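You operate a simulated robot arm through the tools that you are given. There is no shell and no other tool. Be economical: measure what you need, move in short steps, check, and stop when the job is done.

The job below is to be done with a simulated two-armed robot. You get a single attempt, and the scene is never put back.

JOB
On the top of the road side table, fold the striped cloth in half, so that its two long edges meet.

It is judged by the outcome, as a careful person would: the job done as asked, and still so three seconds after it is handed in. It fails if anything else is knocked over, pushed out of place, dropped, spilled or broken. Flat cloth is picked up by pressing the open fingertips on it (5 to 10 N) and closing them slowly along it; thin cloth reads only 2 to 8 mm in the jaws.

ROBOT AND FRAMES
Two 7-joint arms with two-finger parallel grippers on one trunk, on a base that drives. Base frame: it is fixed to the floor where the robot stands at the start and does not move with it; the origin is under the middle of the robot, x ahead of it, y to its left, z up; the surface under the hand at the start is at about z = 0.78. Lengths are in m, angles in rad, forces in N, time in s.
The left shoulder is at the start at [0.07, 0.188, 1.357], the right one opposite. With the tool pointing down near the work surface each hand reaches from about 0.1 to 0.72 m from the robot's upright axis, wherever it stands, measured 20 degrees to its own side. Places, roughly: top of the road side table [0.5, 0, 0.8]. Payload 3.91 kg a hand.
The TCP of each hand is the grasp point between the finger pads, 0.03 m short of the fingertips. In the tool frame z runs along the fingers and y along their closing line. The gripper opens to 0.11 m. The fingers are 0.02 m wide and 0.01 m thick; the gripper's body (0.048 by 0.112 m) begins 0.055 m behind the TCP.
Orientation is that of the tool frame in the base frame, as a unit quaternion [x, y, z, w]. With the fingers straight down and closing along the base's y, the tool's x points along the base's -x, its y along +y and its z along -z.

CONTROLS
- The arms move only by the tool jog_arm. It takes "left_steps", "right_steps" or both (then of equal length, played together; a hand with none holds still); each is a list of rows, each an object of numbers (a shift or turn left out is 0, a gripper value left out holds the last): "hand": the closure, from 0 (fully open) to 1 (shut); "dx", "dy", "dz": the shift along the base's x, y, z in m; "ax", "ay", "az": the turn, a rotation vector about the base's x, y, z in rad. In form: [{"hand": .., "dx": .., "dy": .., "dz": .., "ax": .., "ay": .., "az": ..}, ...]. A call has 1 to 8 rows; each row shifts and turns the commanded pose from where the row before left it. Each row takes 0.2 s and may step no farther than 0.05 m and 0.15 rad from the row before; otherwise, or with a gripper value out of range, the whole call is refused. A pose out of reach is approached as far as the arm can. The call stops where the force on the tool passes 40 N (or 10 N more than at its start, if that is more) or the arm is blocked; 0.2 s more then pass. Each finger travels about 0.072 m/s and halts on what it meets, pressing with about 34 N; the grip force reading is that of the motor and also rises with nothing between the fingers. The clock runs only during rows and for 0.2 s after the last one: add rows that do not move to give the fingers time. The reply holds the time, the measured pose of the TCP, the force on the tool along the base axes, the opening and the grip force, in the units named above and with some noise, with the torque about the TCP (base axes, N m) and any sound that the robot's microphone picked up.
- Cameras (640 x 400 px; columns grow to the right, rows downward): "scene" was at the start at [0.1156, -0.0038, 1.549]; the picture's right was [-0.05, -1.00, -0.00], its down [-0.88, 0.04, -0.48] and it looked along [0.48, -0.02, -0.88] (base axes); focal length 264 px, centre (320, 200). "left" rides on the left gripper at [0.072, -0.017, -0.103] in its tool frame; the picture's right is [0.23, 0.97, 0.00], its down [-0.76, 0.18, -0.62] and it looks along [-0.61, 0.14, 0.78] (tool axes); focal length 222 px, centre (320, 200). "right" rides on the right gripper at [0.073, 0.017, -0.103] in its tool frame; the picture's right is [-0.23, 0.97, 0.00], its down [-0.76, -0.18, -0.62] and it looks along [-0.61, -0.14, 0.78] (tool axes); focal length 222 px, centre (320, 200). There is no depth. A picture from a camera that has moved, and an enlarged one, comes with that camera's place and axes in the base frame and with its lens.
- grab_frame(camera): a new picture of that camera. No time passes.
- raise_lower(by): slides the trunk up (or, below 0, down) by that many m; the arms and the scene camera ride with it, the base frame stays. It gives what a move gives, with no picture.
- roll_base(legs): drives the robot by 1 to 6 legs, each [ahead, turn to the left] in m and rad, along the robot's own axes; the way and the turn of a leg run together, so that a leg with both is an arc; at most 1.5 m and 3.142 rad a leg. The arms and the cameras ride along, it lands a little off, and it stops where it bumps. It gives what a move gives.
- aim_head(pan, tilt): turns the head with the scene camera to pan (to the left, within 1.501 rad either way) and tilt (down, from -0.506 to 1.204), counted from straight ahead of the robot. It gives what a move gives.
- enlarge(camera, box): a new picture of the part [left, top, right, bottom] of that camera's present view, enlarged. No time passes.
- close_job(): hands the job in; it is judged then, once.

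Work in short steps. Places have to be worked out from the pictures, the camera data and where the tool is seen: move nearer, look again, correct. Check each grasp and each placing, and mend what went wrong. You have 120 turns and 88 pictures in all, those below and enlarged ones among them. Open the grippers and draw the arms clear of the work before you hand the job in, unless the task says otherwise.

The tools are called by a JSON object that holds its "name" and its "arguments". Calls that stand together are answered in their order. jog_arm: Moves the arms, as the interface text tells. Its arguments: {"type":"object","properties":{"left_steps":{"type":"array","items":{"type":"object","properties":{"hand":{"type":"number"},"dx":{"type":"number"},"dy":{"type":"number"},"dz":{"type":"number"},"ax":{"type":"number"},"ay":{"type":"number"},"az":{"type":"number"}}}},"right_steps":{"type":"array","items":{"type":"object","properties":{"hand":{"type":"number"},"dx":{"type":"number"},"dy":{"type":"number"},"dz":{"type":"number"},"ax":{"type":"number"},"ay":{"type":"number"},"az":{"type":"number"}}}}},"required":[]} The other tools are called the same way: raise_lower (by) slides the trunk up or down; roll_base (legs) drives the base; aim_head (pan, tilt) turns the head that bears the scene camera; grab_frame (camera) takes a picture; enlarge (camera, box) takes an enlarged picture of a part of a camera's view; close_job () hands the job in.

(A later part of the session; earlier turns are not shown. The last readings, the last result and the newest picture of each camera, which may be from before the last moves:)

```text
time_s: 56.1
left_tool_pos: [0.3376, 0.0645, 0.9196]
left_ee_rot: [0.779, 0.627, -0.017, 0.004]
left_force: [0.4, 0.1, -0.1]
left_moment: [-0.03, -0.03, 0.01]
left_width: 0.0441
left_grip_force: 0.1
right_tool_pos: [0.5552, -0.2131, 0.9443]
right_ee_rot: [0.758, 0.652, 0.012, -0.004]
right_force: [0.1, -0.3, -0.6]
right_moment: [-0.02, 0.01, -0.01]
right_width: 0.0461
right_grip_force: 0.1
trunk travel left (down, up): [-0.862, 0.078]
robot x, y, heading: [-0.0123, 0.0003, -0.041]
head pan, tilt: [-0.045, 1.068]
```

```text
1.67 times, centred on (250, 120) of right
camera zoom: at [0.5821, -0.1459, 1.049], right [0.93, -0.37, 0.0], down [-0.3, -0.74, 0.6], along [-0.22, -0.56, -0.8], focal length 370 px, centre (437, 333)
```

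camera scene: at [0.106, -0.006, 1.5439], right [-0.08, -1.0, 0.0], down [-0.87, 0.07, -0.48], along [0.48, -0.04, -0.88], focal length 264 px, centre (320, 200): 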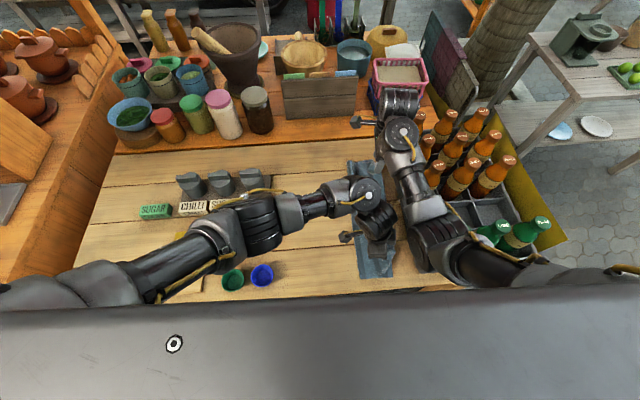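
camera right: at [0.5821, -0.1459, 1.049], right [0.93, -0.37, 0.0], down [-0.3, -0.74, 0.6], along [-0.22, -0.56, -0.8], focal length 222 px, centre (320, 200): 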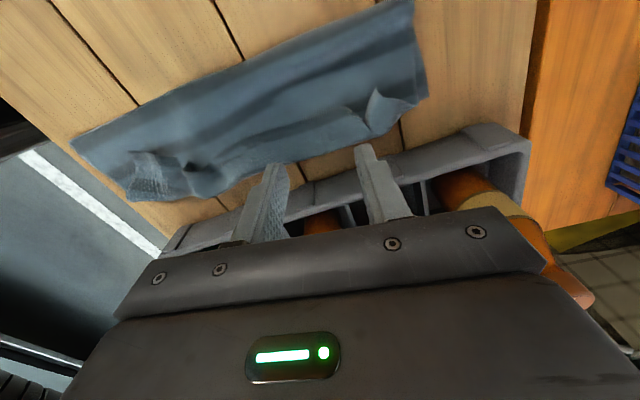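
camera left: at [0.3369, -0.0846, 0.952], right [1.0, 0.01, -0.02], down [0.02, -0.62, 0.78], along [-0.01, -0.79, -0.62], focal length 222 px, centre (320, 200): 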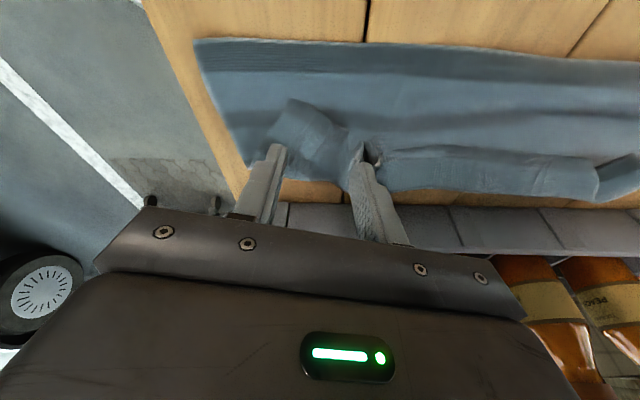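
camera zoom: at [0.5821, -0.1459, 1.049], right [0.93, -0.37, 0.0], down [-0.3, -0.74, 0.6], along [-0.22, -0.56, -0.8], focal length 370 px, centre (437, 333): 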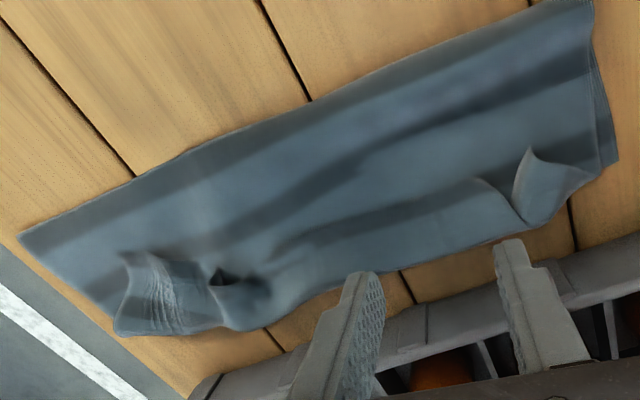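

The near corner of the upper layer is folded back (flap with free corner at about (0.314,-0.171), free edge to (0.36,-0.18)). I will pinch the flap with the left hand and lay it out; first nudge the right hand left and turn the base 0.06 right to give the left arm reach.

{"name": "jog_arm", "arguments": {"right_steps": [{"dy": 0.02}, {"dy": 0.015}]}}

{"name": "roll_base", "arguments": {"legs": [[0, -0.07]]}}

{"name": "jog_arm", "arguments": {"left_steps": [{"dy": -0.04, "hand": 0.68}, {"dy": -0.04, "ax": -0.1}, {"dy": -0.04, "ax": -0.1}, {"dy": -0.04, "ax": -0.05}, {"dy": -0.03}, {"dz": -0.03}]}}

{"name": "grab_frame", "arguments": {"camera": "left"}}

{"name": "enlarge", "arguments": {"camera": "scene", "box": [300, 130, 460, 300]}}

```text
time_s: 56.7
left_tool_pos: [0.3392, 0.0635, 0.9182]
left_ee_rot: [0.779, 0.627, -0.018, 0.005]
left_force: [0.3, 0.0, -0.6]
left_moment: [-0.01, -0.01, -0.02]
left_width: 0.0439
left_grip_force: 0.0
right_tool_pos: [0.556, -0.1751, 0.9443]
right_ee_rot: [0.757, 0.653, 0.012, -0.005]
right_force: [-0.1, 0.6, -0.6]
right_moment: [-0.02, -0.01, 0.0]
right_width: 0.0462
right_grip_force: 0.1
trunk travel left (down, up): [-0.862, 0.078]
robot x, y, heading: [-0.013, -0.0029, -0.036]
head pan, tilt: [-0.045, 1.068]
```

```text
time_s: 57.6
left_tool_pos: [0.3425, 0.0399, 0.9189]
left_ee_rot: [0.8, 0.599, -0.018, 0.004]
left_force: [0.5, 0.0, 0.1]
left_moment: [0.01, 0.0, -0.01]
left_width: 0.044
left_grip_force: 0.1
right_tool_pos: [0.5421, -0.2145, 0.9446]
right_ee_rot: [0.78, 0.626, 0.011, -0.004]
right_force: [0.4, -0.1, 0.4]
right_moment: [0.0, -0.03, -0.03]
right_width: 0.046
right_grip_force: 0.1
trunk travel left (down, up): [-0.862, 0.078]
robot x, y, heading: [-0.0082, 0.0021, -0.106]
head pan, tilt: [-0.045, 1.068]
```

```text
time_s: 59.0
left_tool_pos: [0.3412, -0.1537, 0.8872]
left_ee_rot: [0.793, 0.593, -0.092, 0.104]
left_force: [-0.4, 0.1, 0.3]
left_moment: [0.01, 0.01, -0.01]
left_width: 0.0354
left_grip_force: 0.1
right_tool_pos: [0.5421, -0.2144, 0.9444]
right_ee_rot: [0.78, 0.626, 0.011, -0.004]
right_force: [0.4, 0.2, 0.7]
right_moment: [-0.03, 0.02, -0.01]
right_width: 0.0461
right_grip_force: 0.0
trunk travel left (down, up): [-0.862, 0.078]
robot x, y, heading: [-0.0105, -0.0006, -0.106]
head pan, tilt: [-0.045, 1.068]
```

```text
28 pictures are left
camera left: at [0.3473, -0.0539, 0.968], right [1.0, -0.06, -0.01], down [-0.03, -0.58, 0.81], along [-0.05, -0.81, -0.58], focal length 222 px, centre (320, 200)
```

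left: 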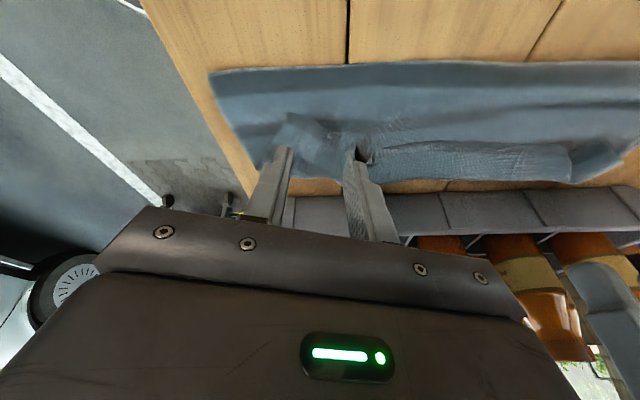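

```text
2.35 times, centred on (380, 215) of scene
camera zoom: at [0.1037, -0.0147, 1.5441], right [-0.15, -0.99, 0.0], down [-0.87, 0.13, -0.48], along [0.48, -0.07, -0.88], focal length 620 px, centre (179, 165)
```

zoom: 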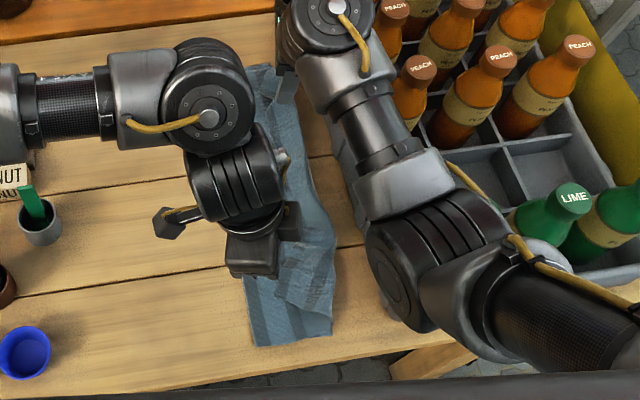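

Flap free corner at about (0.312,-0.172), folded along a line near y≈-0.22. I position the tips at (0.326,-0.193) above it.

{"name": "jog_arm", "arguments": {"left_steps": [{"dx": -0.008, "dy": -0.016, "dz": -0.02}, {"dx": -0.007, "dy": -0.015, "dz": -0.02}, {"dz": -0.015}, {"dz": -0.007}]}}

{"name": "grab_frame", "arguments": {"camera": "left"}}

```text
time_s: 60.0
left_tool_pos: [0.3286, -0.1846, 0.8268]
left_ee_rot: [0.794, 0.593, -0.092, 0.104]
left_force: [0.4, 0.0, 0.3]
left_moment: [0.04, 0.01, 0.0]
left_width: 0.0354
left_grip_force: 0.1
right_tool_pos: [0.5424, -0.2155, 0.9445]
right_ee_rot: [0.78, 0.626, 0.012, -0.003]
right_force: [0.2, 0.4, 0.3]
right_moment: [0.0, -0.01, 0.02]
right_width: 0.046
right_grip_force: 0.1
trunk travel left (down, up): [-0.862, 0.078]
robot x, y, heading: [-0.0114, -0.0007, -0.111]
head pan, tilt: [-0.045, 1.068]
```

```text
26 pictures are left
camera left: at [0.3335, -0.0857, 0.9079], right [1.0, -0.06, -0.01], down [-0.03, -0.58, 0.81], along [-0.05, -0.81, -0.58], focal length 222 px, centre (320, 200)
```

left: 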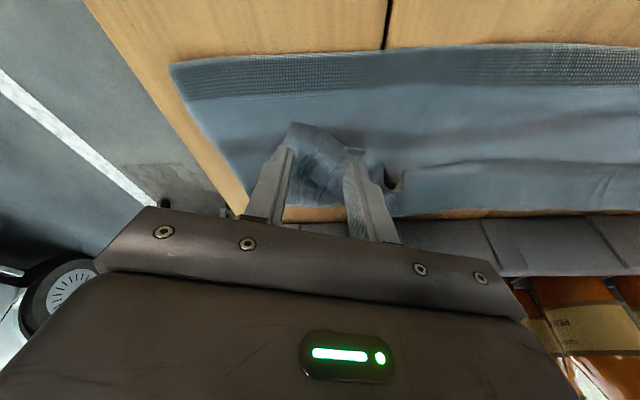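

Well aligned over the flap. Lower to light contact.

{"name": "jog_arm", "arguments": {"left_steps": [{"dz": -0.004}, {"dz": -0.002}, {"dz": -0.002}]}}

```text
time_s: 60.8
left_tool_pos: [0.3276, -0.1835, 0.8201]
left_ee_rot: [0.794, 0.592, -0.092, 0.104]
left_force: [-1.2, 0.4, -0.4]
left_moment: [-0.01, 0.04, 0.0]
left_width: 0.0356
left_grip_force: 0.0
right_tool_pos: [0.541, -0.2155, 0.9447]
right_ee_rot: [0.78, 0.626, 0.013, -0.004]
right_force: [-0.4, 1.1, 0.0]
right_moment: [0.0, -0.02, 0.0]
right_width: 0.046
right_grip_force: 0.1
trunk travel left (down, up): [-0.862, 0.078]
robot x, y, heading: [-0.014, 0.0014, -0.11]
head pan, tilt: [-0.045, 1.068]
```

{"name": "jog_arm", "arguments": {"left_steps": [{"dz": -0.0015}, {"dz": -0.0015}]}}

```text
time_s: 61.4
left_tool_pos: [0.3276, -0.1839, 0.8163]
left_ee_rot: [0.793, 0.593, -0.092, 0.104]
left_force: [0.5, 0.7, 2.0]
left_moment: [0.01, -0.02, 0.01]
left_width: 0.0347
left_grip_force: 0.0
right_tool_pos: [0.5421, -0.2158, 0.9434]
right_ee_rot: [0.779, 0.626, 0.012, -0.004]
right_force: [-0.7, -0.7, 1.0]
right_moment: [0.05, 0.0, -0.01]
right_width: 0.0461
right_grip_force: 0.0
trunk travel left (down, up): [-0.862, 0.078]
robot x, y, heading: [-0.0119, 0.0006, -0.107]
head pan, tilt: [-0.045, 1.068]
```

Light contact; press a bit more and close slowly.

{"name": "jog_arm", "arguments": {"left_steps": [{"dz": -0.0006}, {"hand": 0.73}, {"hand": 0.78}, {"hand": 0.83}, {"hand": 0.88}, {"hand": 0.94}, {"hand": 1.0}, {}]}}

{"name": "grab_frame", "arguments": {"camera": "left"}}

```text
time_s: 63.2
left_tool_pos: [0.3269, -0.1828, 0.8144]
left_ee_rot: [0.794, 0.593, -0.093, 0.103]
left_force: [0.5, 0.4, 0.7]
left_moment: [0.0, -0.03, 0.0]
left_width: 0.0003
left_grip_force: 34.2
right_tool_pos: [0.5425, -0.2161, 0.9443]
right_ee_rot: [0.78, 0.626, 0.013, -0.004]
right_force: [0.1, -0.2, 0.0]
right_moment: [0.02, 0.02, 0.0]
right_width: 0.0462
right_grip_force: 0.1
trunk travel left (down, up): [-0.862, 0.078]
robot x, y, heading: [-0.0146, 0.0014, -0.109]
head pan, tilt: [-0.045, 1.068]
```

```text
25 pictures are left
camera left: at [0.3332, -0.0838, 0.8958], right [1.0, -0.06, -0.01], down [-0.03, -0.58, 0.81], along [-0.05, -0.81, -0.58], focal length 222 px, centre (320, 200)
```

left: 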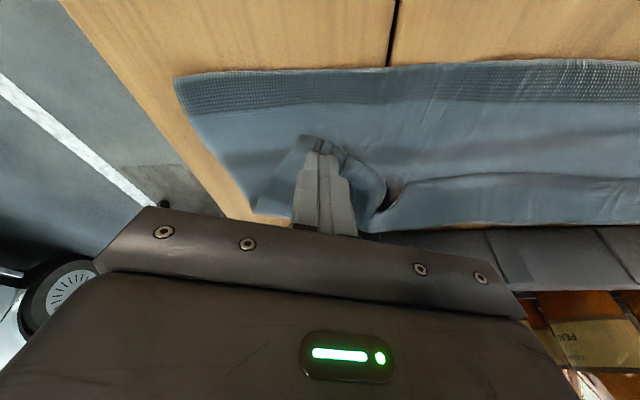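

Missed (0.3 mm). Lift, reopen, shift a little deeper onto the flap, and press firmer.

{"name": "jog_arm", "arguments": {"left_steps": [{"dz": 0.01}, {"hand": 0.68}, {"dy": -0.006}, {"dz": -0.008}, {"dz": -0.002}, {"dz": -0.001}]}}

{"name": "grab_frame", "arguments": {"camera": "left"}}

```text
time_s: 64.6
left_tool_pos: [0.3254, -0.1897, 0.8159]
left_ee_rot: [0.793, 0.593, -0.092, 0.105]
left_force: [-1.6, 1.4, 4.6]
left_moment: [0.0, 0.11, -0.02]
left_width: 0.0357
left_grip_force: 0.0
right_tool_pos: [0.5403, -0.2157, 0.9442]
right_ee_rot: [0.78, 0.625, 0.013, -0.005]
right_force: [0.4, 0.9, -0.2]
right_moment: [0.0, -0.03, 0.0]
right_width: 0.0463
right_grip_force: 0.1
trunk travel left (down, up): [-0.862, 0.078]
robot x, y, heading: [-0.0119, -0.0011, -0.107]
head pan, tilt: [-0.045, 1.068]
```

```text
24 pictures are left
camera left: at [0.3319, -0.0912, 0.8959], right [1.0, -0.06, -0.01], down [-0.03, -0.58, 0.81], along [-0.05, -0.81, -0.58], focal length 222 px, centre (320, 200)
```

left: 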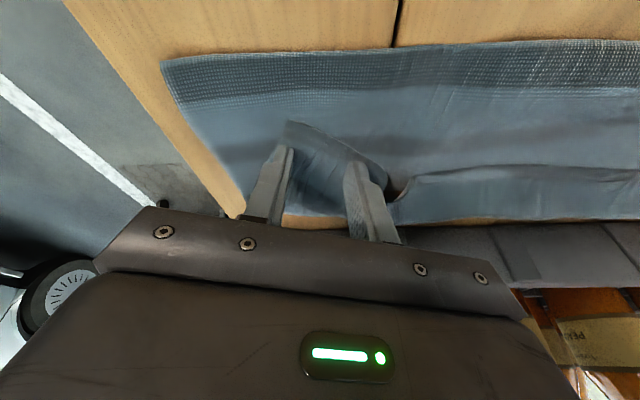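

Better placed. Press to ~12 N and close slowly.

{"name": "jog_arm", "arguments": {"left_steps": [{"dz": -0.0012}, {}]}}

```text
time_s: 65.2
left_tool_pos: [0.3267, -0.1896, 0.8156]
left_ee_rot: [0.793, 0.593, -0.092, 0.106]
left_force: [-1.0, 1.5, 20.0]
left_moment: [0.22, 0.51, -0.02]
left_width: 0.0354
left_grip_force: 0.3
right_tool_pos: [0.5412, -0.2154, 0.944]
right_ee_rot: [0.78, 0.626, 0.013, -0.004]
right_force: [0.3, -1.0, -0.1]
right_moment: [0.02, 0.01, 0.0]
right_width: 0.046
right_grip_force: 0.0
trunk travel left (down, up): [-0.862, 0.078]
robot x, y, heading: [-0.0115, 0.0008, -0.109]
head pan, tilt: [-0.045, 1.068]
```

{"name": "jog_arm", "arguments": {"left_steps": [{"hand": 0.72}, {"hand": 0.76}, {"hand": 0.8}, {"hand": 0.84}, {"hand": 0.88}, {"hand": 0.92}, {"hand": 0.96}, {"hand": 1.0}]}}

{"name": "grab_frame", "arguments": {"camera": "left"}}

```text
time_s: 67.0
left_tool_pos: [0.3263, -0.1892, 0.8143]
left_ee_rot: [0.793, 0.592, -0.092, 0.105]
left_force: [-3.5, -0.2, 20.9]
left_moment: [0.0, 0.18, 0.06]
left_width: 0.0024
left_grip_force: 33.8
right_tool_pos: [0.5406, -0.2144, 0.9441]
right_ee_rot: [0.78, 0.626, 0.013, -0.003]
right_force: [-0.1, 0.5, -0.1]
right_moment: [0.02, -0.01, -0.01]
right_width: 0.0463
right_grip_force: 0.1
trunk travel left (down, up): [-0.862, 0.078]
robot x, y, heading: [-0.0099, -0.0, -0.111]
head pan, tilt: [-0.045, 1.068]
```

```text
23 pictures are left
camera left: at [0.3316, -0.0907, 0.8945], right [1.0, -0.06, -0.01], down [-0.03, -0.58, 0.81], along [-0.05, -0.81, -0.58], focal length 222 px, centre (320, 200)
```

left: 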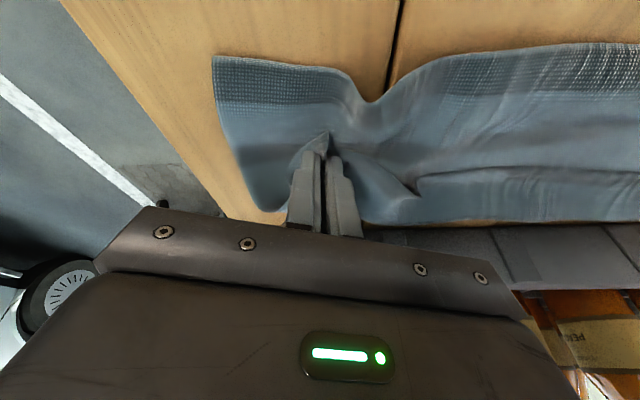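

Cloth caught (2.4 mm). Lift 3 cm and look at what's held.

{"name": "jog_arm", "arguments": {"left_steps": [{"dz": 0.01}, {"dz": 0.012}, {"dz": 0.012}]}}

{"name": "grab_frame", "arguments": {"camera": "left"}}

```text
time_s: 67.8
left_tool_pos: [0.3268, -0.1885, 0.8467]
left_ee_rot: [0.793, 0.593, -0.091, 0.103]
left_force: [-0.5, -0.3, 0.4]
left_moment: [-0.03, 0.02, 0.03]
left_width: 0.0025
left_grip_force: 34.3
right_tool_pos: [0.5422, -0.2146, 0.9441]
right_ee_rot: [0.78, 0.626, 0.012, -0.004]
right_force: [0.6, 1.3, 0.1]
right_moment: [0.0, 0.02, 0.0]
right_width: 0.0462
right_grip_force: 0.1
trunk travel left (down, up): [-0.862, 0.078]
robot x, y, heading: [-0.0121, 0.0022, -0.11]
head pan, tilt: [-0.045, 1.068]
```

```text
22 pictures are left
camera left: at [0.3323, -0.0901, 0.9278], right [1.0, -0.06, -0.01], down [-0.03, -0.58, 0.81], along [-0.05, -0.81, -0.58], focal length 222 px, centre (320, 200)
```

left: 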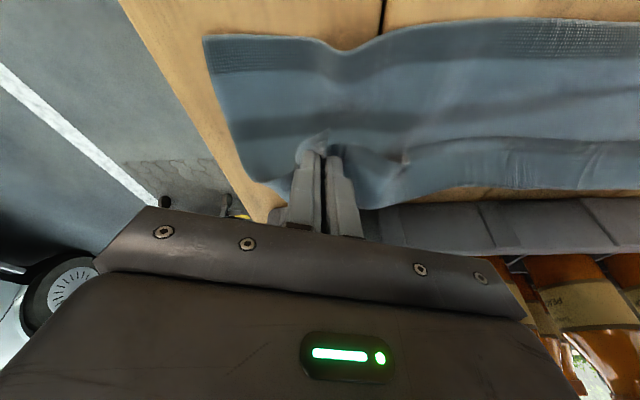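

Only the flap seems held. Lift more, shift toward the near-right corner; use a base turn (-0.08) for reach, with the right hand nudged left first.

{"name": "jog_arm", "arguments": {"left_steps": [{"dz": 0.015}, {"dz": 0.01, "dx": -0.01}, {"dx": -0.012, "dy": -0.008}], "right_steps": [{"dy": 0.02}, {"dy": 0.02}, {}]}}

{"name": "roll_base", "arguments": {"legs": [[0, -0.09]]}}

{"name": "grab_frame", "arguments": {"camera": "left"}}

```text
time_s: 68.6
left_tool_pos: [0.3054, -0.1967, 0.8724]
left_ee_rot: [0.793, 0.593, -0.091, 0.103]
left_force: [-0.3, -0.6, 0.2]
left_moment: [0.01, -0.01, 0.01]
left_width: 0.0025
left_grip_force: 34.0
right_tool_pos: [0.5412, -0.1763, 0.9443]
right_ee_rot: [0.781, 0.624, 0.012, -0.005]
right_force: [0.8, 0.0, -0.7]
right_moment: [0.02, 0.02, 0.02]
right_width: 0.0462
right_grip_force: 0.1
trunk travel left (down, up): [-0.862, 0.078]
robot x, y, heading: [-0.0148, 0.0035, -0.112]
head pan, tilt: [-0.045, 1.068]
```

```text
time_s: 69.5
left_tool_pos: [0.2863, -0.2247, 0.8734]
left_ee_rot: [0.82, 0.555, -0.098, 0.1]
left_force: [0.5, 0.9, 0.2]
left_moment: [0.0, 0.05, 0.04]
left_width: 0.0025
left_grip_force: 33.7
right_tool_pos: [0.5252, -0.2233, 0.9441]
right_ee_rot: [0.807, 0.59, 0.012, -0.003]
right_force: [0.3, -0.4, 0.1]
right_moment: [0.02, -0.02, 0.03]
right_width: 0.0464
right_grip_force: 0.1
trunk travel left (down, up): [-0.862, 0.078]
robot x, y, heading: [-0.0158, -0.0006, -0.197]
head pan, tilt: [-0.045, 1.068]
```

```text
21 pictures are left
camera left: at [0.3015, -0.126, 0.9527], right [0.99, -0.15, -0.01], down [-0.08, -0.57, 0.82], along [-0.13, -0.81, -0.58], focal length 222 px, centre (320, 200)
```

left: 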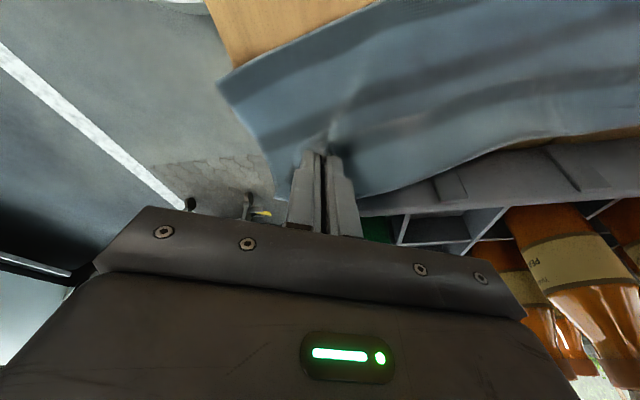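

I check from the scene camera what is lifted.

{"name": "enlarge", "arguments": {"camera": "scene", "box": [300, 130, 460, 300]}}

```text
2.35 times, centred on (380, 215) of scene
camera zoom: at [0.102, -0.0246, 1.544], right [-0.24, -0.97, 0.0], down [-0.85, 0.21, -0.48], along [0.47, -0.12, -0.88], focal length 620 px, centre (179, 165)
```

zoom: 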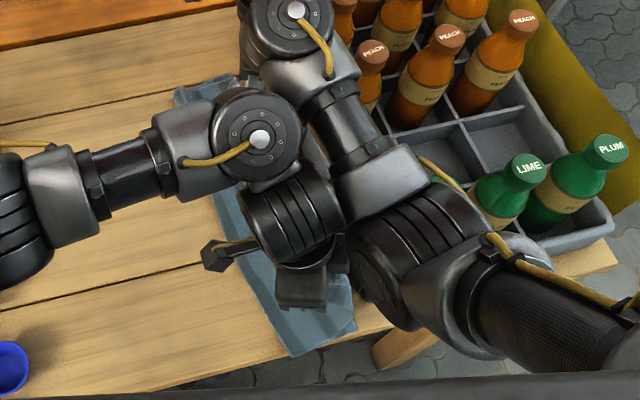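

The pull dragged the whole near end along. I undo the turn (+0.09), which also widens the gap between the arms, and look again.

{"name": "roll_base", "arguments": {"legs": [[0, 0.09]]}}

{"name": "enlarge", "arguments": {"camera": "scene", "box": [300, 130, 460, 300]}}

{"name": "grab_frame", "arguments": {"camera": "left"}}

```text
time_s: 70.4
left_tool_pos: [0.3053, -0.1988, 0.8713]
left_ee_rot: [0.794, 0.592, -0.093, 0.104]
left_force: [0.3, 0.9, -0.3]
left_moment: [-0.02, 0.04, -0.03]
left_width: 0.002
left_grip_force: 33.7
right_tool_pos: [0.5414, -0.1766, 0.945]
right_ee_rot: [0.781, 0.625, 0.014, -0.004]
right_force: [1.6, 0.5, -0.6]
right_moment: [0.01, 0.02, -0.01]
right_width: 0.0462
right_grip_force: 0.1
trunk travel left (down, up): [-0.862, 0.078]
robot x, y, heading: [-0.007, 0.0015, -0.109]
head pan, tilt: [-0.045, 1.068]
```

```text
2.35 times, centred on (380, 215) of scene
camera zoom: at [0.1029, -0.0181, 1.544], right [-0.16, -0.99, 0.0], down [-0.87, 0.14, -0.48], along [0.48, -0.07, -0.88], focal length 620 px, centre (179, 165)
```

zoom: 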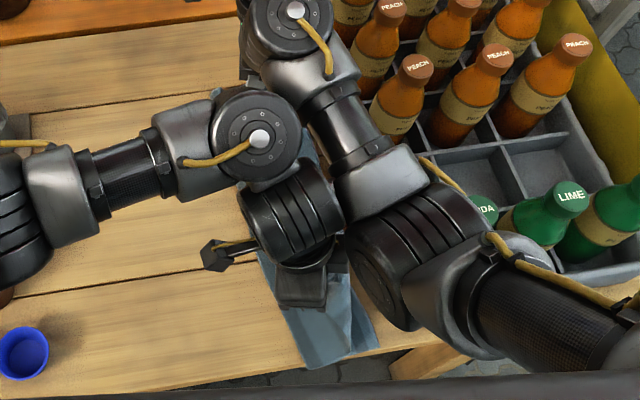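

```text
18 pictures are left
camera left: at [0.3109, -0.1, 0.9526], right [1.0, -0.06, -0.01], down [-0.03, -0.58, 0.81], along [-0.05, -0.81, -0.58], focal length 222 px, centre (320, 200)
```

left: 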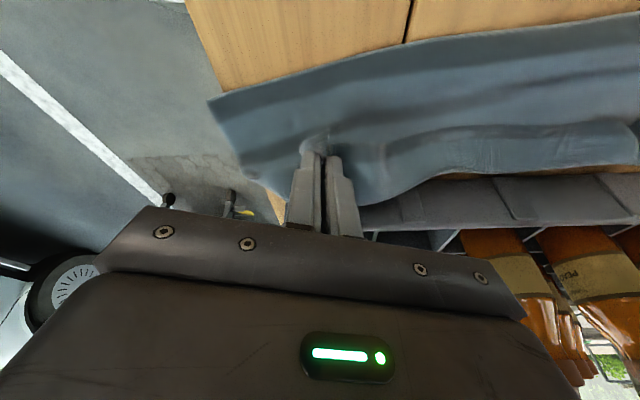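

Evidence suggests the pinch holds more than the flap (everything translated together). I carry it back to where it was, and lower it; at the same time extend the right arm forward to clear the view.

{"name": "jog_arm", "arguments": {"left_steps": [{"dx": 0.008, "dy": 0.008}, {"dx": 0.01, "dy": 0.014, "dz": -0.01}, {"dx": 0.01, "dy": 0.014, "dz": -0.01}, {"dx": 0.005, "dy": 0.01, "dz": -0.012}, {"dy": 0.008, "dz": -0.01}, {"dz": -0.008}], "right_steps": [{"dx": 0.02}, {"dx": 0.02}, {"dx": 0.02}, {"dx": 0.02}, {}, {}]}}

{"name": "grab_frame", "arguments": {"camera": "left"}}

```text
time_s: 71.8
left_tool_pos: [0.3369, -0.1457, 0.8213]
left_ee_rot: [0.794, 0.592, -0.093, 0.103]
left_force: [0.3, 0.6, -0.3]
left_moment: [0.0, -0.02, -0.03]
left_width: 0.0025
left_grip_force: 33.8
right_tool_pos: [0.6203, -0.1772, 0.9472]
right_ee_rot: [0.781, 0.625, 0.012, -0.003]
right_force: [-0.2, -0.1, -0.6]
right_moment: [0.0, -0.01, 0.01]
right_width: 0.0461
right_grip_force: 0.0
trunk travel left (down, up): [-0.862, 0.078]
robot x, y, heading: [-0.0136, 0.0023, -0.11]
head pan, tilt: [-0.045, 1.068]
```

```text
17 pictures are left
camera left: at [0.343, -0.0463, 0.9019], right [1.0, -0.06, -0.01], down [-0.03, -0.58, 0.81], along [-0.05, -0.81, -0.58], focal length 222 px, centre (320, 200)
```

left: 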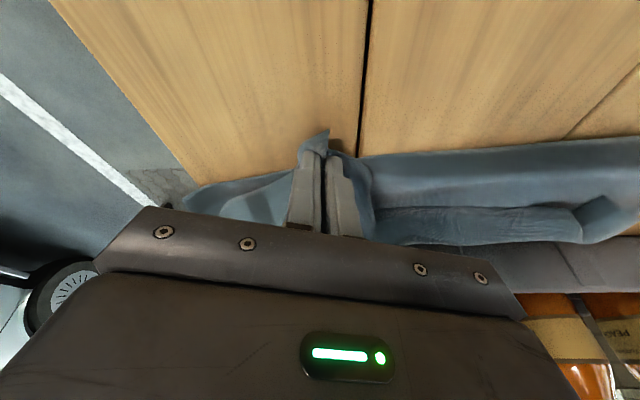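

Only the upper layer came back. I lift it 7 cm to see how the held piece hangs.

{"name": "jog_arm", "arguments": {"left_steps": [{"dz": 0.02, "dy": -0.01}, {"dz": 0.02, "dy": -0.01}, {"dz": 0.02}, {"dz": 0.01}]}}

{"name": "grab_frame", "arguments": {"camera": "left"}}

{"name": "grab_frame", "arguments": {"camera": "right"}}

```text
time_s: 72.8
left_tool_pos: [0.3378, -0.1637, 0.8933]
left_ee_rot: [0.794, 0.592, -0.092, 0.104]
left_force: [0.2, -0.3, 0.6]
left_moment: [0.06, -0.01, -0.03]
left_width: 0.0024
left_grip_force: 34.6
right_tool_pos: [0.6203, -0.1764, 0.9467]
right_ee_rot: [0.781, 0.624, 0.012, -0.004]
right_force: [-0.4, -0.1, -0.1]
right_moment: [-0.01, 0.0, -0.02]
right_width: 0.0462
right_grip_force: 0.1
trunk travel left (down, up): [-0.862, 0.078]
robot x, y, heading: [-0.0104, 0.0017, -0.113]
head pan, tilt: [-0.045, 1.068]
```

```text
16 pictures are left
camera left: at [0.3445, -0.0653, 0.9731], right [1.0, -0.06, -0.01], down [-0.03, -0.58, 0.81], along [-0.05, -0.81, -0.58], focal length 222 px, centre (320, 200)
```

left: 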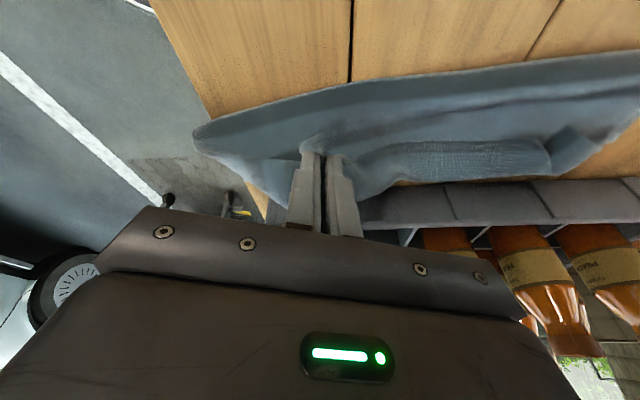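

```text
15 pictures are left
camera right: at [0.6519, -0.1118, 1.0522], right [0.9, -0.44, 0.0], down [-0.35, -0.72, 0.6], along [-0.26, -0.54, -0.8], focal length 222 px, centre (320, 200)
```

right: 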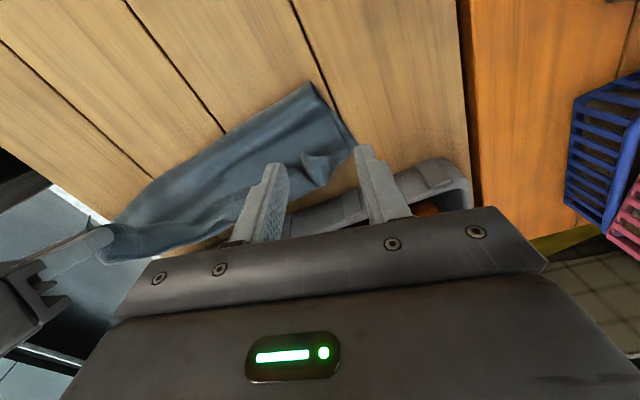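

I'll carry the held corner outward past the edge (base turn for reach), then touch down while moving slightly inward so the tail trails outward.

{"name": "jog_arm", "arguments": {"left_steps": [{"dy": -0.015, "dx": -0.01, "dz": -0.005}, {"dy": -0.015, "dx": -0.01, "dz": -0.01}, {"dy": -0.01, "dz": -0.01}], "right_steps": [{"dy": 0.02}, {"dy": 0.02}, {}]}}

{"name": "roll_base", "arguments": {"legs": [[0, -0.1]]}}

{"name": "grab_frame", "arguments": {"camera": "left"}}

```text
time_s: 73.8
left_tool_pos: [0.3252, -0.1885, 0.8525]
left_ee_rot: [0.79, 0.6, -0.085, 0.093]
left_force: [-0.1, -0.7, 0.6]
left_moment: [0.0, 0.0, -0.03]
left_width: 0.0026
left_grip_force: 34.0
right_tool_pos: [0.6261, -0.1656, 0.944]
right_ee_rot: [0.79, 0.612, 0.006, 0.007]
right_force: [0.1, 0.2, -0.1]
right_moment: [-0.01, -0.02, -0.02]
right_width: 0.0464
right_grip_force: 0.0
trunk travel left (down, up): [-0.862, 0.078]
robot x, y, heading: [-0.0117, -0.0018, -0.116]
head pan, tilt: [-0.045, 1.068]
stopped in row 3 (right hand): the arm was blocked; the commanded pose is now the measured one
```

```text
time_s: 74.7
left_tool_pos: [0.3056, -0.2198, 0.8535]
left_ee_rot: [0.819, 0.559, -0.089, 0.09]
left_force: [-0.1, 0.5, -0.2]
left_moment: [-0.01, 0.0, 0.03]
left_width: 0.0026
left_grip_force: 34.2
right_tool_pos: [0.606, -0.2266, 0.9456]
right_ee_rot: [0.821, 0.571, 0.004, 0.008]
right_force: [-0.1, 0.4, 0.3]
right_moment: [-0.02, 0.0, 0.03]
right_width: 0.046
right_grip_force: 0.1
trunk travel left (down, up): [-0.862, 0.078]
robot x, y, heading: [-0.0108, -0.0017, -0.212]
head pan, tilt: [-0.045, 1.068]
```

```text
14 pictures are left
camera left: at [0.3188, -0.1232, 0.9359], right [0.99, -0.14, -0.01], down [-0.08, -0.6, 0.8], along [-0.12, -0.79, -0.6], focal length 222 px, centre (320, 200)
```

left: 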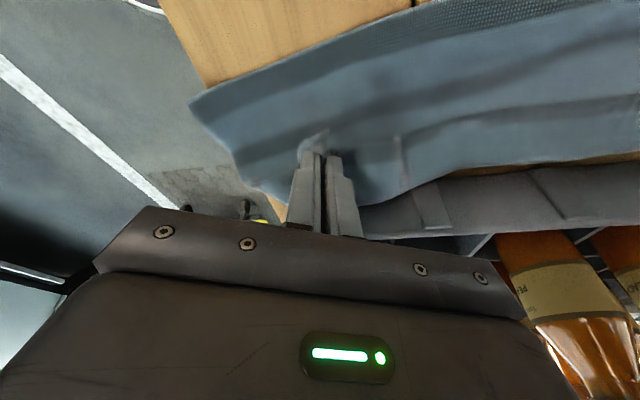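

The held bunch is interior (flap plus upper layer). I set it down here, release, withdraw left, and view from above.

{"name": "jog_arm", "arguments": {"left_steps": [{"dz": -0.015}, {"dz": -0.012}, {"dz": -0.006, "hand": 0.9}, {"hand": 0.75}, {"hand": 0.6}, {"dz": 0.015, "dy": 0.004}, {"dz": 0.02, "dy": 0.006}, {"dz": 0.02, "dy": 0.02}]}}

{"name": "jog_arm", "arguments": {"left_steps": [{"dz": 0.01, "dy": 0.04}, {"dy": 0.05}, {"dy": 0.05}, {"dy": 0.05}]}}

{"name": "enlarge", "arguments": {"camera": "scene", "box": [300, 150, 420, 300]}}

```text
time_s: 76.5
left_tool_pos: [0.3021, -0.1899, 0.8754]
left_ee_rot: [0.819, 0.559, -0.089, 0.089]
left_force: [0.0, 0.6, 0.3]
left_moment: [-0.02, -0.02, -0.01]
left_width: 0.044
left_grip_force: 0.1
right_tool_pos: [0.6065, -0.2269, 0.9444]
right_ee_rot: [0.82, 0.572, 0.004, 0.008]
right_force: [-0.4, -0.3, 0.2]
right_moment: [-0.02, 0.01, 0.0]
right_width: 0.046
right_grip_force: 0.0
trunk travel left (down, up): [-0.862, 0.078]
robot x, y, heading: [-0.0099, 0.0012, -0.207]
head pan, tilt: [-0.045, 1.068]
```

```text
time_s: 77.5
left_tool_pos: [0.309, 0.0032, 0.8824]
left_ee_rot: [0.819, 0.559, -0.091, 0.091]
left_force: [-0.1, 0.6, -0.3]
left_moment: [0.0, 0.01, 0.01]
left_width: 0.0438
left_grip_force: 0.1
right_tool_pos: [0.6068, -0.2246, 0.9458]
right_ee_rot: [0.82, 0.572, 0.004, 0.008]
right_force: [0.9, -0.2, 0.2]
right_moment: [-0.05, -0.04, 0.0]
right_width: 0.0463
right_grip_force: 0.1
trunk travel left (down, up): [-0.862, 0.078]
robot x, y, heading: [-0.0129, -0.0005, -0.214]
head pan, tilt: [-0.045, 1.068]
```

```text
2.67 times, centred on (360, 225) of scene
camera zoom: at [0.1011, -0.0238, 1.5441], right [-0.25, -0.97, 0.0], down [-0.85, 0.22, -0.48], along [0.47, -0.12, -0.88], focal length 703 px, centre (213, 133)
```

zoom: 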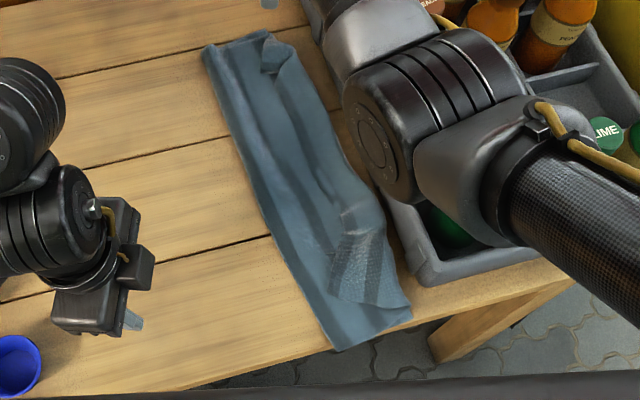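

Re-reading the geometry: the whole cloth crept ~4 cm right, so the upper layer's edge strip is turned back (strip ~4 cm wide far, ~8 cm near). I will flip this strip out at each end. First the far end with the right hand, which has an upright ridge near (0.58,-0.22): approach and look.

{"name": "jog_arm", "arguments": {"right_steps": [{"az": 0.12, "dx": -0.01}, {"az": 0.12, "dx": -0.01}, {"az": 0.12, "dz": -0.03, "dx": -0.01}, {"dz": -0.03, "ax": -0.08}, {"dz": -0.02, "ax": -0.08}]}}

{"name": "grab_frame", "arguments": {"camera": "right"}}

```text
time_s: 78.7
left_tool_pos: [0.3081, 0.0019, 0.8835]
left_ee_rot: [0.819, 0.559, -0.089, 0.09]
left_force: [-0.3, -0.2, -1.0]
left_moment: [-0.02, -0.01, -0.01]
left_width: 0.0438
left_grip_force: 0.0
right_tool_pos: [0.5762, -0.2238, 0.8644]
right_ee_rot: [0.701, 0.708, -0.051, 0.064]
right_force: [-0.1, -0.2, -1.2]
right_moment: [-0.02, 0.01, 0.03]
right_width: 0.0461
right_grip_force: 0.2
trunk travel left (down, up): [-0.862, 0.078]
robot x, y, heading: [-0.0114, 0.0013, -0.209]
head pan, tilt: [-0.045, 1.068]
```

```text
12 pictures are left
camera right: at [0.5895, -0.136, 0.9545], right [0.98, -0.21, 0.05], down [-0.18, -0.65, 0.73], along [-0.12, -0.73, -0.68], focal length 222 px, centre (320, 200)
```

right: 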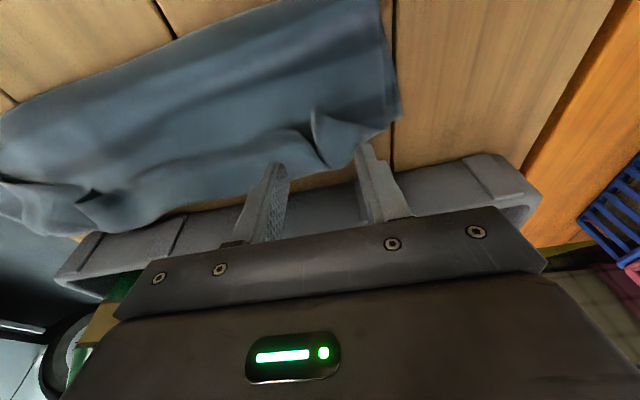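

The ridge stands between the right fingers. Lower to light contact and close on it.

{"name": "jog_arm", "arguments": {"right_steps": [{"dz": -0.02}, {"dz": -0.015}, {"dz": -0.006}, {"dz": -0.003}, {"dz": -0.002}]}}

```text
time_s: 79.9
left_tool_pos: [0.3072, 0.0013, 0.8841]
left_ee_rot: [0.819, 0.559, -0.089, 0.089]
left_force: [-0.9, -0.5, 0.6]
left_moment: [-0.01, -0.02, -0.02]
left_width: 0.044
left_grip_force: 0.0
right_tool_pos: [0.576, -0.2274, 0.8192]
right_ee_rot: [0.702, 0.707, -0.05, 0.063]
right_force: [-0.2, 0.7, 1.2]
right_moment: [0.0, 0.0, 0.02]
right_width: 0.046
right_grip_force: 0.2
trunk travel left (down, up): [-0.862, 0.078]
robot x, y, heading: [-0.0131, -0.0011, -0.21]
head pan, tilt: [-0.045, 1.068]
```

{"name": "jog_arm", "arguments": {"right_steps": [{"dz": -0.001}, {"hand": 0.64}, {"hand": 0.7}, {"hand": 0.76}, {"hand": 0.82}, {"hand": 0.88}, {"hand": 0.94}, {"hand": 1.0}]}}

```text
time_s: 81.7
left_tool_pos: [0.3062, 0.0015, 0.885]
left_ee_rot: [0.819, 0.559, -0.089, 0.09]
left_force: [0.6, 0.1, -0.2]
left_moment: [-0.01, 0.0, -0.03]
left_width: 0.0442
left_grip_force: 0.2
right_tool_pos: [0.5742, -0.2276, 0.8201]
right_ee_rot: [0.702, 0.707, -0.05, 0.065]
right_force: [-2.4, -1.1, 12.4]
right_moment: [-0.21, 0.07, -0.03]
right_width: 0.0018
right_grip_force: 34.5
trunk travel left (down, up): [-0.862, 0.078]
robot x, y, heading: [-0.0121, -0.0014, -0.207]
head pan, tilt: [-0.045, 1.068]
```

Right holds the far ridge (1.8 mm). Now bring the left hand over the near flap and look.

{"name": "jog_arm", "arguments": {"left_steps": [{"hand": 0.68, "dy": -0.05}, {"dy": -0.05}, {"dy": -0.045, "dx": -0.005}, {"dy": -0.03, "dx": -0.005}, {"dy": -0.02, "dx": -0.005, "dz": -0.02}, {"dy": -0.013, "dx": -0.004, "dz": -0.02}]}}

{"name": "grab_frame", "arguments": {"camera": "left"}}

```text
time_s: 83.1
left_tool_pos: [0.2887, -0.2056, 0.8446]
left_ee_rot: [0.815, 0.565, -0.085, 0.093]
left_force: [-0.4, 0.1, 0.6]
left_moment: [0.02, 0.0, -0.01]
left_width: 0.0353
left_grip_force: 0.0
right_tool_pos: [0.568, -0.265, 0.8132]
right_ee_rot: [0.713, 0.694, -0.067, 0.072]
right_force: [1.2, 9.9, 28.6]
right_moment: [0.33, -0.08, 0.02]
right_width: 0.0017
right_grip_force: 34.1
trunk travel left (down, up): [-0.862, 0.078]
robot x, y, heading: [-0.0129, -0.0037, -0.213]
head pan, tilt: [-0.045, 1.068]
```

```text
11 pictures are left
camera left: at [0.3018, -0.1081, 0.9272], right [0.99, -0.13, 0.0], down [-0.08, -0.6, 0.8], along [-0.11, -0.79, -0.6], focal length 222 px, centre (320, 200)
```

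left: 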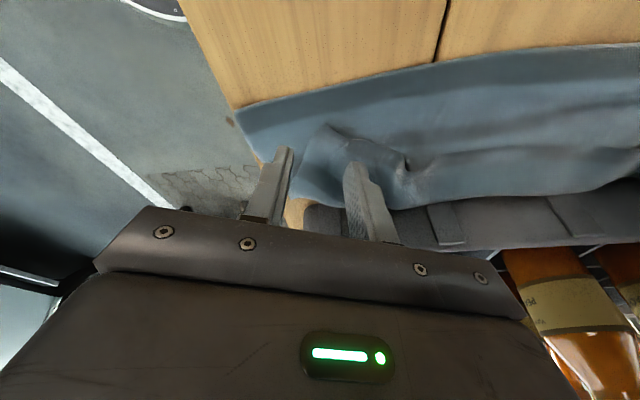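

The left wrist pushed the right arm 4 cm to the right – which happens to lay the far edge outward. I release the far end there, then back the left off and raise the right.

{"name": "jog_arm", "arguments": {"right_steps": [{"hand": 0.9}, {"hand": 0.75}, {"hand": 0.6}, {"dz": 0.01}, {"dz": 0.02}], "left_steps": [{}, {}, {}, {"dz": 0.01, "dy": 0.01}, {"dz": 0.01, "dy": 0.03}]}}

{"name": "jog_arm", "arguments": {"right_steps": [{"dz": 0.03, "dx": 0.02}, {"dz": 0.03, "dx": 0.02}, {"dz": 0.02, "dx": 0.01}], "left_steps": [{"dy": 0.04, "dz": 0.01}, {"dy": 0.05}, {"dy": 0.05}]}}

{"name": "grab_frame", "arguments": {"camera": "right"}}

```text
time_s: 84.3
left_tool_pos: [0.2846, -0.1628, 0.861]
left_ee_rot: [0.819, 0.56, -0.088, 0.085]
left_force: [-0.2, 0.1, 0.7]
left_moment: [0.0, 0.02, 0.01]
left_width: 0.0353
left_grip_force: 0.1
right_tool_pos: [0.5782, -0.2291, 0.8499]
right_ee_rot: [0.703, 0.706, -0.052, 0.066]
right_force: [0.4, -0.7, 0.4]
right_moment: [-0.01, 0.01, -0.01]
right_width: 0.0439
right_grip_force: 0.0
trunk travel left (down, up): [-0.862, 0.078]
robot x, y, heading: [-0.011, -0.0018, -0.215]
head pan, tilt: [-0.045, 1.068]
```

```text
time_s: 85.1
left_tool_pos: [0.286, -0.0278, 0.8772]
left_ee_rot: [0.819, 0.559, -0.089, 0.09]
left_force: [-0.5, -0.3, -0.4]
left_moment: [-0.01, -0.02, -0.04]
left_width: 0.0352
left_grip_force: 0.1
right_tool_pos: [0.6252, -0.2255, 0.9295]
right_ee_rot: [0.702, 0.708, -0.051, 0.063]
right_force: [-0.2, -1.0, 0.3]
right_moment: [0.0, 0.02, 0.02]
right_width: 0.044
right_grip_force: 0.1
trunk travel left (down, up): [-0.862, 0.078]
robot x, y, heading: [-0.0127, 0.0018, -0.21]
head pan, tilt: [-0.045, 1.068]
```

```text
10 pictures are left
camera right: at [0.641, -0.1375, 1.0205], right [0.98, -0.21, 0.05], down [-0.18, -0.65, 0.73], along [-0.12, -0.73, -0.68], focal length 222 px, centre (320, 200)
```

right: 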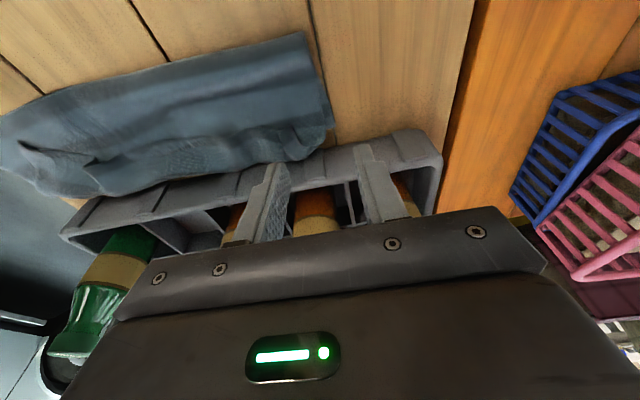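

The far end now lies clean. For the near flap (triangle with corner (0.292,-0.203), base at y≈-0.245): approach with narrow opening at (0.299,-0.222).

{"name": "jog_arm", "arguments": {"left_steps": [{"hand": 0.75, "dy": -0.05}, {"dy": -0.05, "dx": 0.005}, {"dy": -0.04, "dx": 0.005}, {"dy": -0.03, "dz": -0.01}, {"dy": -0.016, "dx": 0.004, "dz": -0.015}, {"dz": -0.02}]}}

{"name": "grab_frame", "arguments": {"camera": "left"}}

```text
refused: row 2 steps farther than a row can; nothing moved
```

```text
9 pictures are left
camera left: at [0.301, 0.0685, 0.9592], right [0.99, -0.15, -0.01], down [-0.08, -0.59, 0.8], along [-0.12, -0.79, -0.6], focal length 222 px, centre (320, 200)
```

left: 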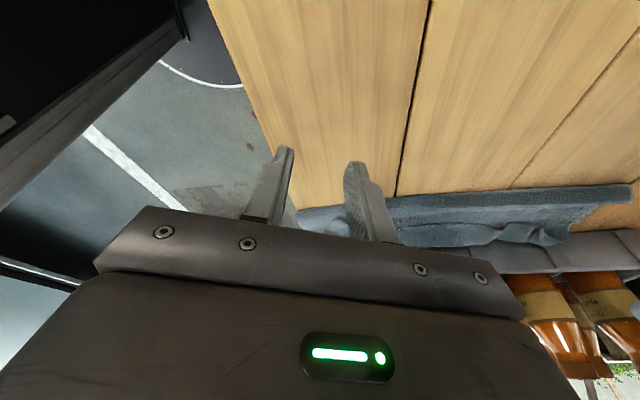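

One row stepped too far; I resend with smaller rows.

{"name": "jog_arm", "arguments": {"left_steps": [{"hand": 0.75, "dy": -0.045}, {"dy": -0.045, "dx": 0.005}, {"dy": -0.04, "dx": 0.005}, {"dy": -0.035, "dz": -0.01}, {"dy": -0.021, "dx": 0.004, "dz": -0.015}, {"dz": -0.02}]}}

```text
time_s: 86.5
left_tool_pos: [0.3017, -0.2117, 0.8312]
left_ee_rot: [0.819, 0.559, -0.09, 0.091]
left_force: [-0.4, -0.1, 0.2]
left_moment: [-0.02, 0.01, -0.01]
left_width: 0.0273
left_grip_force: 0.0
right_tool_pos: [0.6275, -0.2239, 0.9296]
right_ee_rot: [0.701, 0.708, -0.051, 0.062]
right_force: [0.0, 0.6, -0.2]
right_moment: [-0.06, 0.0, 0.03]
right_width: 0.0438
right_grip_force: 0.0
trunk travel left (down, up): [-0.862, 0.078]
robot x, y, heading: [-0.0115, -0.002, -0.207]
head pan, tilt: [-0.045, 1.068]
```

No arm contact. Check the alignment, one picture.

{"name": "grab_frame", "arguments": {"camera": "left"}}

```text
8 pictures are left
camera left: at [0.3153, -0.1163, 0.9144], right [0.99, -0.14, -0.01], down [-0.08, -0.59, 0.8], along [-0.12, -0.79, -0.6], focal length 222 px, centre (320, 200)
```

left: 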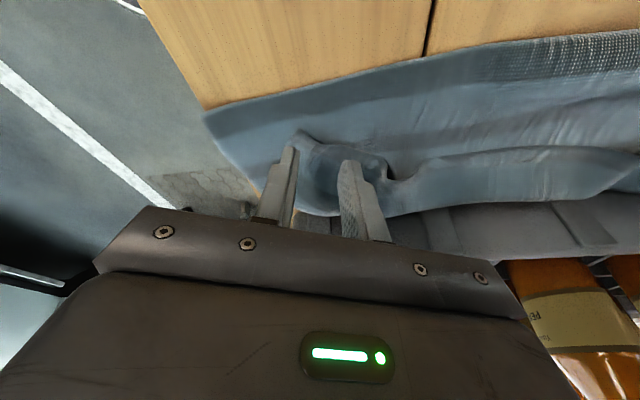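

Shift 8 mm in +x to centre on the flap, and lower to light contact.

{"name": "jog_arm", "arguments": {"left_steps": [{"dx": 0.008}, {"dz": -0.006}, {"dz": -0.004}, {"dz": -0.002}]}}

```text
time_s: 87.5
left_tool_pos: [0.3087, -0.2133, 0.8169]
left_ee_rot: [0.819, 0.559, -0.089, 0.09]
left_force: [0.1, -0.4, 0.2]
left_moment: [0.02, -0.02, -0.01]
left_width: 0.0273
left_grip_force: 0.0
right_tool_pos: [0.6264, -0.2265, 0.9298]
right_ee_rot: [0.702, 0.707, -0.052, 0.062]
right_force: [0.8, 0.6, -0.3]
right_moment: [0.0, 0.01, 0.03]
right_width: 0.0438
right_grip_force: 0.1
trunk travel left (down, up): [-0.862, 0.078]
robot x, y, heading: [-0.0137, 0.003, -0.208]
head pan, tilt: [-0.045, 1.068]
```

{"name": "jog_arm", "arguments": {"left_steps": [{"dz": -0.001}, {"dz": -0.001}, {}]}}

```text
time_s: 88.3
left_tool_pos: [0.308, -0.2127, 0.8156]
left_ee_rot: [0.82, 0.559, -0.089, 0.09]
left_force: [0.5, 0.5, 0.0]
left_moment: [0.0, 0.05, 0.0]
left_width: 0.0277
left_grip_force: 0.0
right_tool_pos: [0.626, -0.2277, 0.93]
right_ee_rot: [0.702, 0.708, -0.051, 0.062]
right_force: [0.3, -0.3, -0.6]
right_moment: [0.02, -0.04, 0.04]
right_width: 0.0439
right_grip_force: 0.2
trunk travel left (down, up): [-0.862, 0.078]
robot x, y, heading: [-0.0121, 0.0013, -0.208]
head pan, tilt: [-0.045, 1.068]
```

{"name": "jog_arm", "arguments": {"left_steps": [{"dz": -0.001}, {"dz": -0.0007}, {}]}}

```text
time_s: 89.1
left_tool_pos: [0.3082, -0.2143, 0.8152]
left_ee_rot: [0.819, 0.559, -0.088, 0.09]
left_force: [-0.6, 0.6, 5.1]
left_moment: [0.03, 0.11, 0.01]
left_width: 0.0279
left_grip_force: 0.1
right_tool_pos: [0.6264, -0.2277, 0.9297]
right_ee_rot: [0.702, 0.708, -0.051, 0.062]
right_force: [0.5, -0.2, 0.0]
right_moment: [0.02, 0.04, 0.0]
right_width: 0.0441
right_grip_force: 0.0
trunk travel left (down, up): [-0.862, 0.078]
robot x, y, heading: [-0.0106, -0.0016, -0.207]
head pan, tilt: [-0.045, 1.068]
```

5 N; add a touch and close slowly.

{"name": "jog_arm", "arguments": {"left_steps": [{"dz": -0.0003, "hand": 0.78}, {"hand": 0.81}, {"hand": 0.84}, {"hand": 0.88}, {"hand": 0.92}, {"hand": 0.96}, {"hand": 1.0}, {}]}}

```text
time_s: 90.9
left_tool_pos: [0.307, -0.2124, 0.8127]
left_ee_rot: [0.819, 0.559, -0.09, 0.089]
left_force: [-0.6, 1.1, 4.7]
left_moment: [-0.01, 0.06, 0.0]
left_width: 0.0001
left_grip_force: 34.2
right_tool_pos: [0.6261, -0.2277, 0.9302]
right_ee_rot: [0.702, 0.708, -0.051, 0.063]
right_force: [0.3, 0.0, 0.8]
right_moment: [0.02, -0.01, 0.06]
right_width: 0.0439
right_grip_force: 0.0
trunk travel left (down, up): [-0.862, 0.078]
robot x, y, heading: [-0.0102, -0.0013, -0.21]
head pan, tilt: [-0.045, 1.068]
```

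Missed. Lift, reopen, and repeat with ~12 N.

{"name": "jog_arm", "arguments": {"left_steps": [{"dz": 0.008}, {"hand": 0.7}, {}, {"dz": -0.006}, {"dz": -0.001}, {}]}}

```text
time_s: 92.3
left_tool_pos: [0.308, -0.2139, 0.8149]
left_ee_rot: [0.819, 0.56, -0.089, 0.089]
left_force: [0.4, -0.8, 0.9]
left_moment: [0.03, 0.05, -0.02]
left_width: 0.0327
left_grip_force: 0.1
right_tool_pos: [0.6254, -0.2273, 0.9306]
right_ee_rot: [0.702, 0.707, -0.051, 0.062]
right_force: [0.2, 0.7, 0.4]
right_moment: [-0.03, -0.02, -0.02]
right_width: 0.0444
right_grip_force: 0.1
trunk travel left (down, up): [-0.862, 0.078]
robot x, y, heading: [-0.0074, -0.0032, -0.211]
head pan, tilt: [-0.045, 1.068]
```

{"name": "jog_arm", "arguments": {"left_steps": [{"dz": -0.001}, {"dz": -0.0008}, {}]}}

```text
time_s: 93.1
left_tool_pos: [0.3074, -0.2146, 0.8154]
left_ee_rot: [0.819, 0.559, -0.089, 0.092]
left_force: [-0.5, -0.3, 19.7]
left_moment: [0.14, 0.31, -0.01]
left_width: 0.0326
left_grip_force: 0.1
right_tool_pos: [0.6249, -0.2262, 0.9294]
right_ee_rot: [0.702, 0.708, -0.051, 0.063]
right_force: [-0.3, -0.2, 0.8]
right_moment: [0.02, 0.01, 0.02]
right_width: 0.044
right_grip_force: 0.0
trunk travel left (down, up): [-0.862, 0.078]
robot x, y, heading: [-0.0128, 0.0013, -0.211]
head pan, tilt: [-0.045, 1.068]
```

Ease to ~12 N and close.

{"name": "jog_arm", "arguments": {"left_steps": [{"dz": 0.0005}, {"hand": 0.74}, {"hand": 0.78}, {"hand": 0.82}, {"hand": 0.87}, {"hand": 0.92}, {"hand": 0.96}, {"hand": 1.0}]}}

```text
time_s: 94.9
left_tool_pos: [0.3077, -0.2133, 0.8143]
left_ee_rot: [0.818, 0.56, -0.09, 0.09]
left_force: [-1.6, 1.3, 13.2]
left_moment: [0.05, 0.05, 0.01]
left_width: 0.0001
left_grip_force: 34.4
right_tool_pos: [0.6257, -0.2275, 0.9311]
right_ee_rot: [0.702, 0.708, -0.051, 0.064]
right_force: [-0.8, 0.5, 0.2]
right_moment: [-0.01, 0.01, -0.01]
right_width: 0.0437
right_grip_force: 0.0
trunk travel left (down, up): [-0.862, 0.078]
robot x, y, heading: [-0.0075, -0.0026, -0.216]
head pan, tilt: [-0.045, 1.068]
```

Missed again. Lift and look at the flap.

{"name": "jog_arm", "arguments": {"left_steps": [{"dz": 0.015}, {"dz": 0.015, "dy": 0.01, "hand": 0.6}, {"dy": 0.03}]}}

{"name": "enlarge", "arguments": {"camera": "left", "box": [160, 40, 480, 240]}}

```text
time_s: 95.7
left_tool_pos: [0.3079, -0.1741, 0.8423]
left_ee_rot: [0.819, 0.56, -0.089, 0.089]
left_force: [0.3, 0.6, -1.6]
left_moment: [-0.04, 0.0, 0.01]
left_width: 0.0439
left_grip_force: 0.1
right_tool_pos: [0.6274, -0.2263, 0.9299]
right_ee_rot: [0.702, 0.707, -0.051, 0.063]
right_force: [0.5, 0.9, 0.1]
right_moment: [0.01, 0.01, -0.01]
right_width: 0.0438
right_grip_force: 0.0
trunk travel left (down, up): [-0.862, 0.078]
robot x, y, heading: [-0.0124, 0.0027, -0.214]
head pan, tilt: [-0.045, 1.068]
```

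```text
2.00 times, centred on (320, 140) of left
camera zoom: at [0.3221, -0.0786, 0.9271], right [0.99, -0.14, -0.01], down [-0.08, -0.6, 0.8], along [-0.12, -0.79, -0.6], focal length 444 px, centre (320, 320)
```

zoom: 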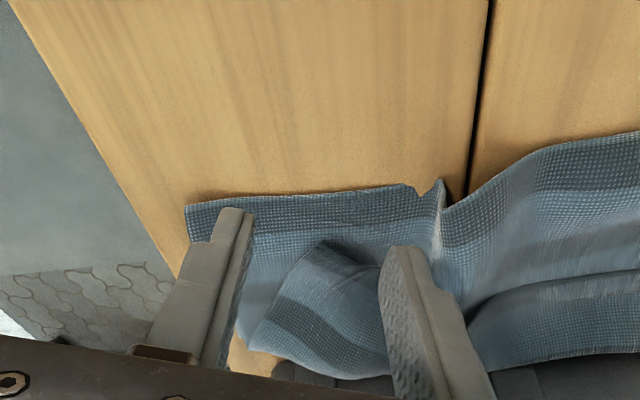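

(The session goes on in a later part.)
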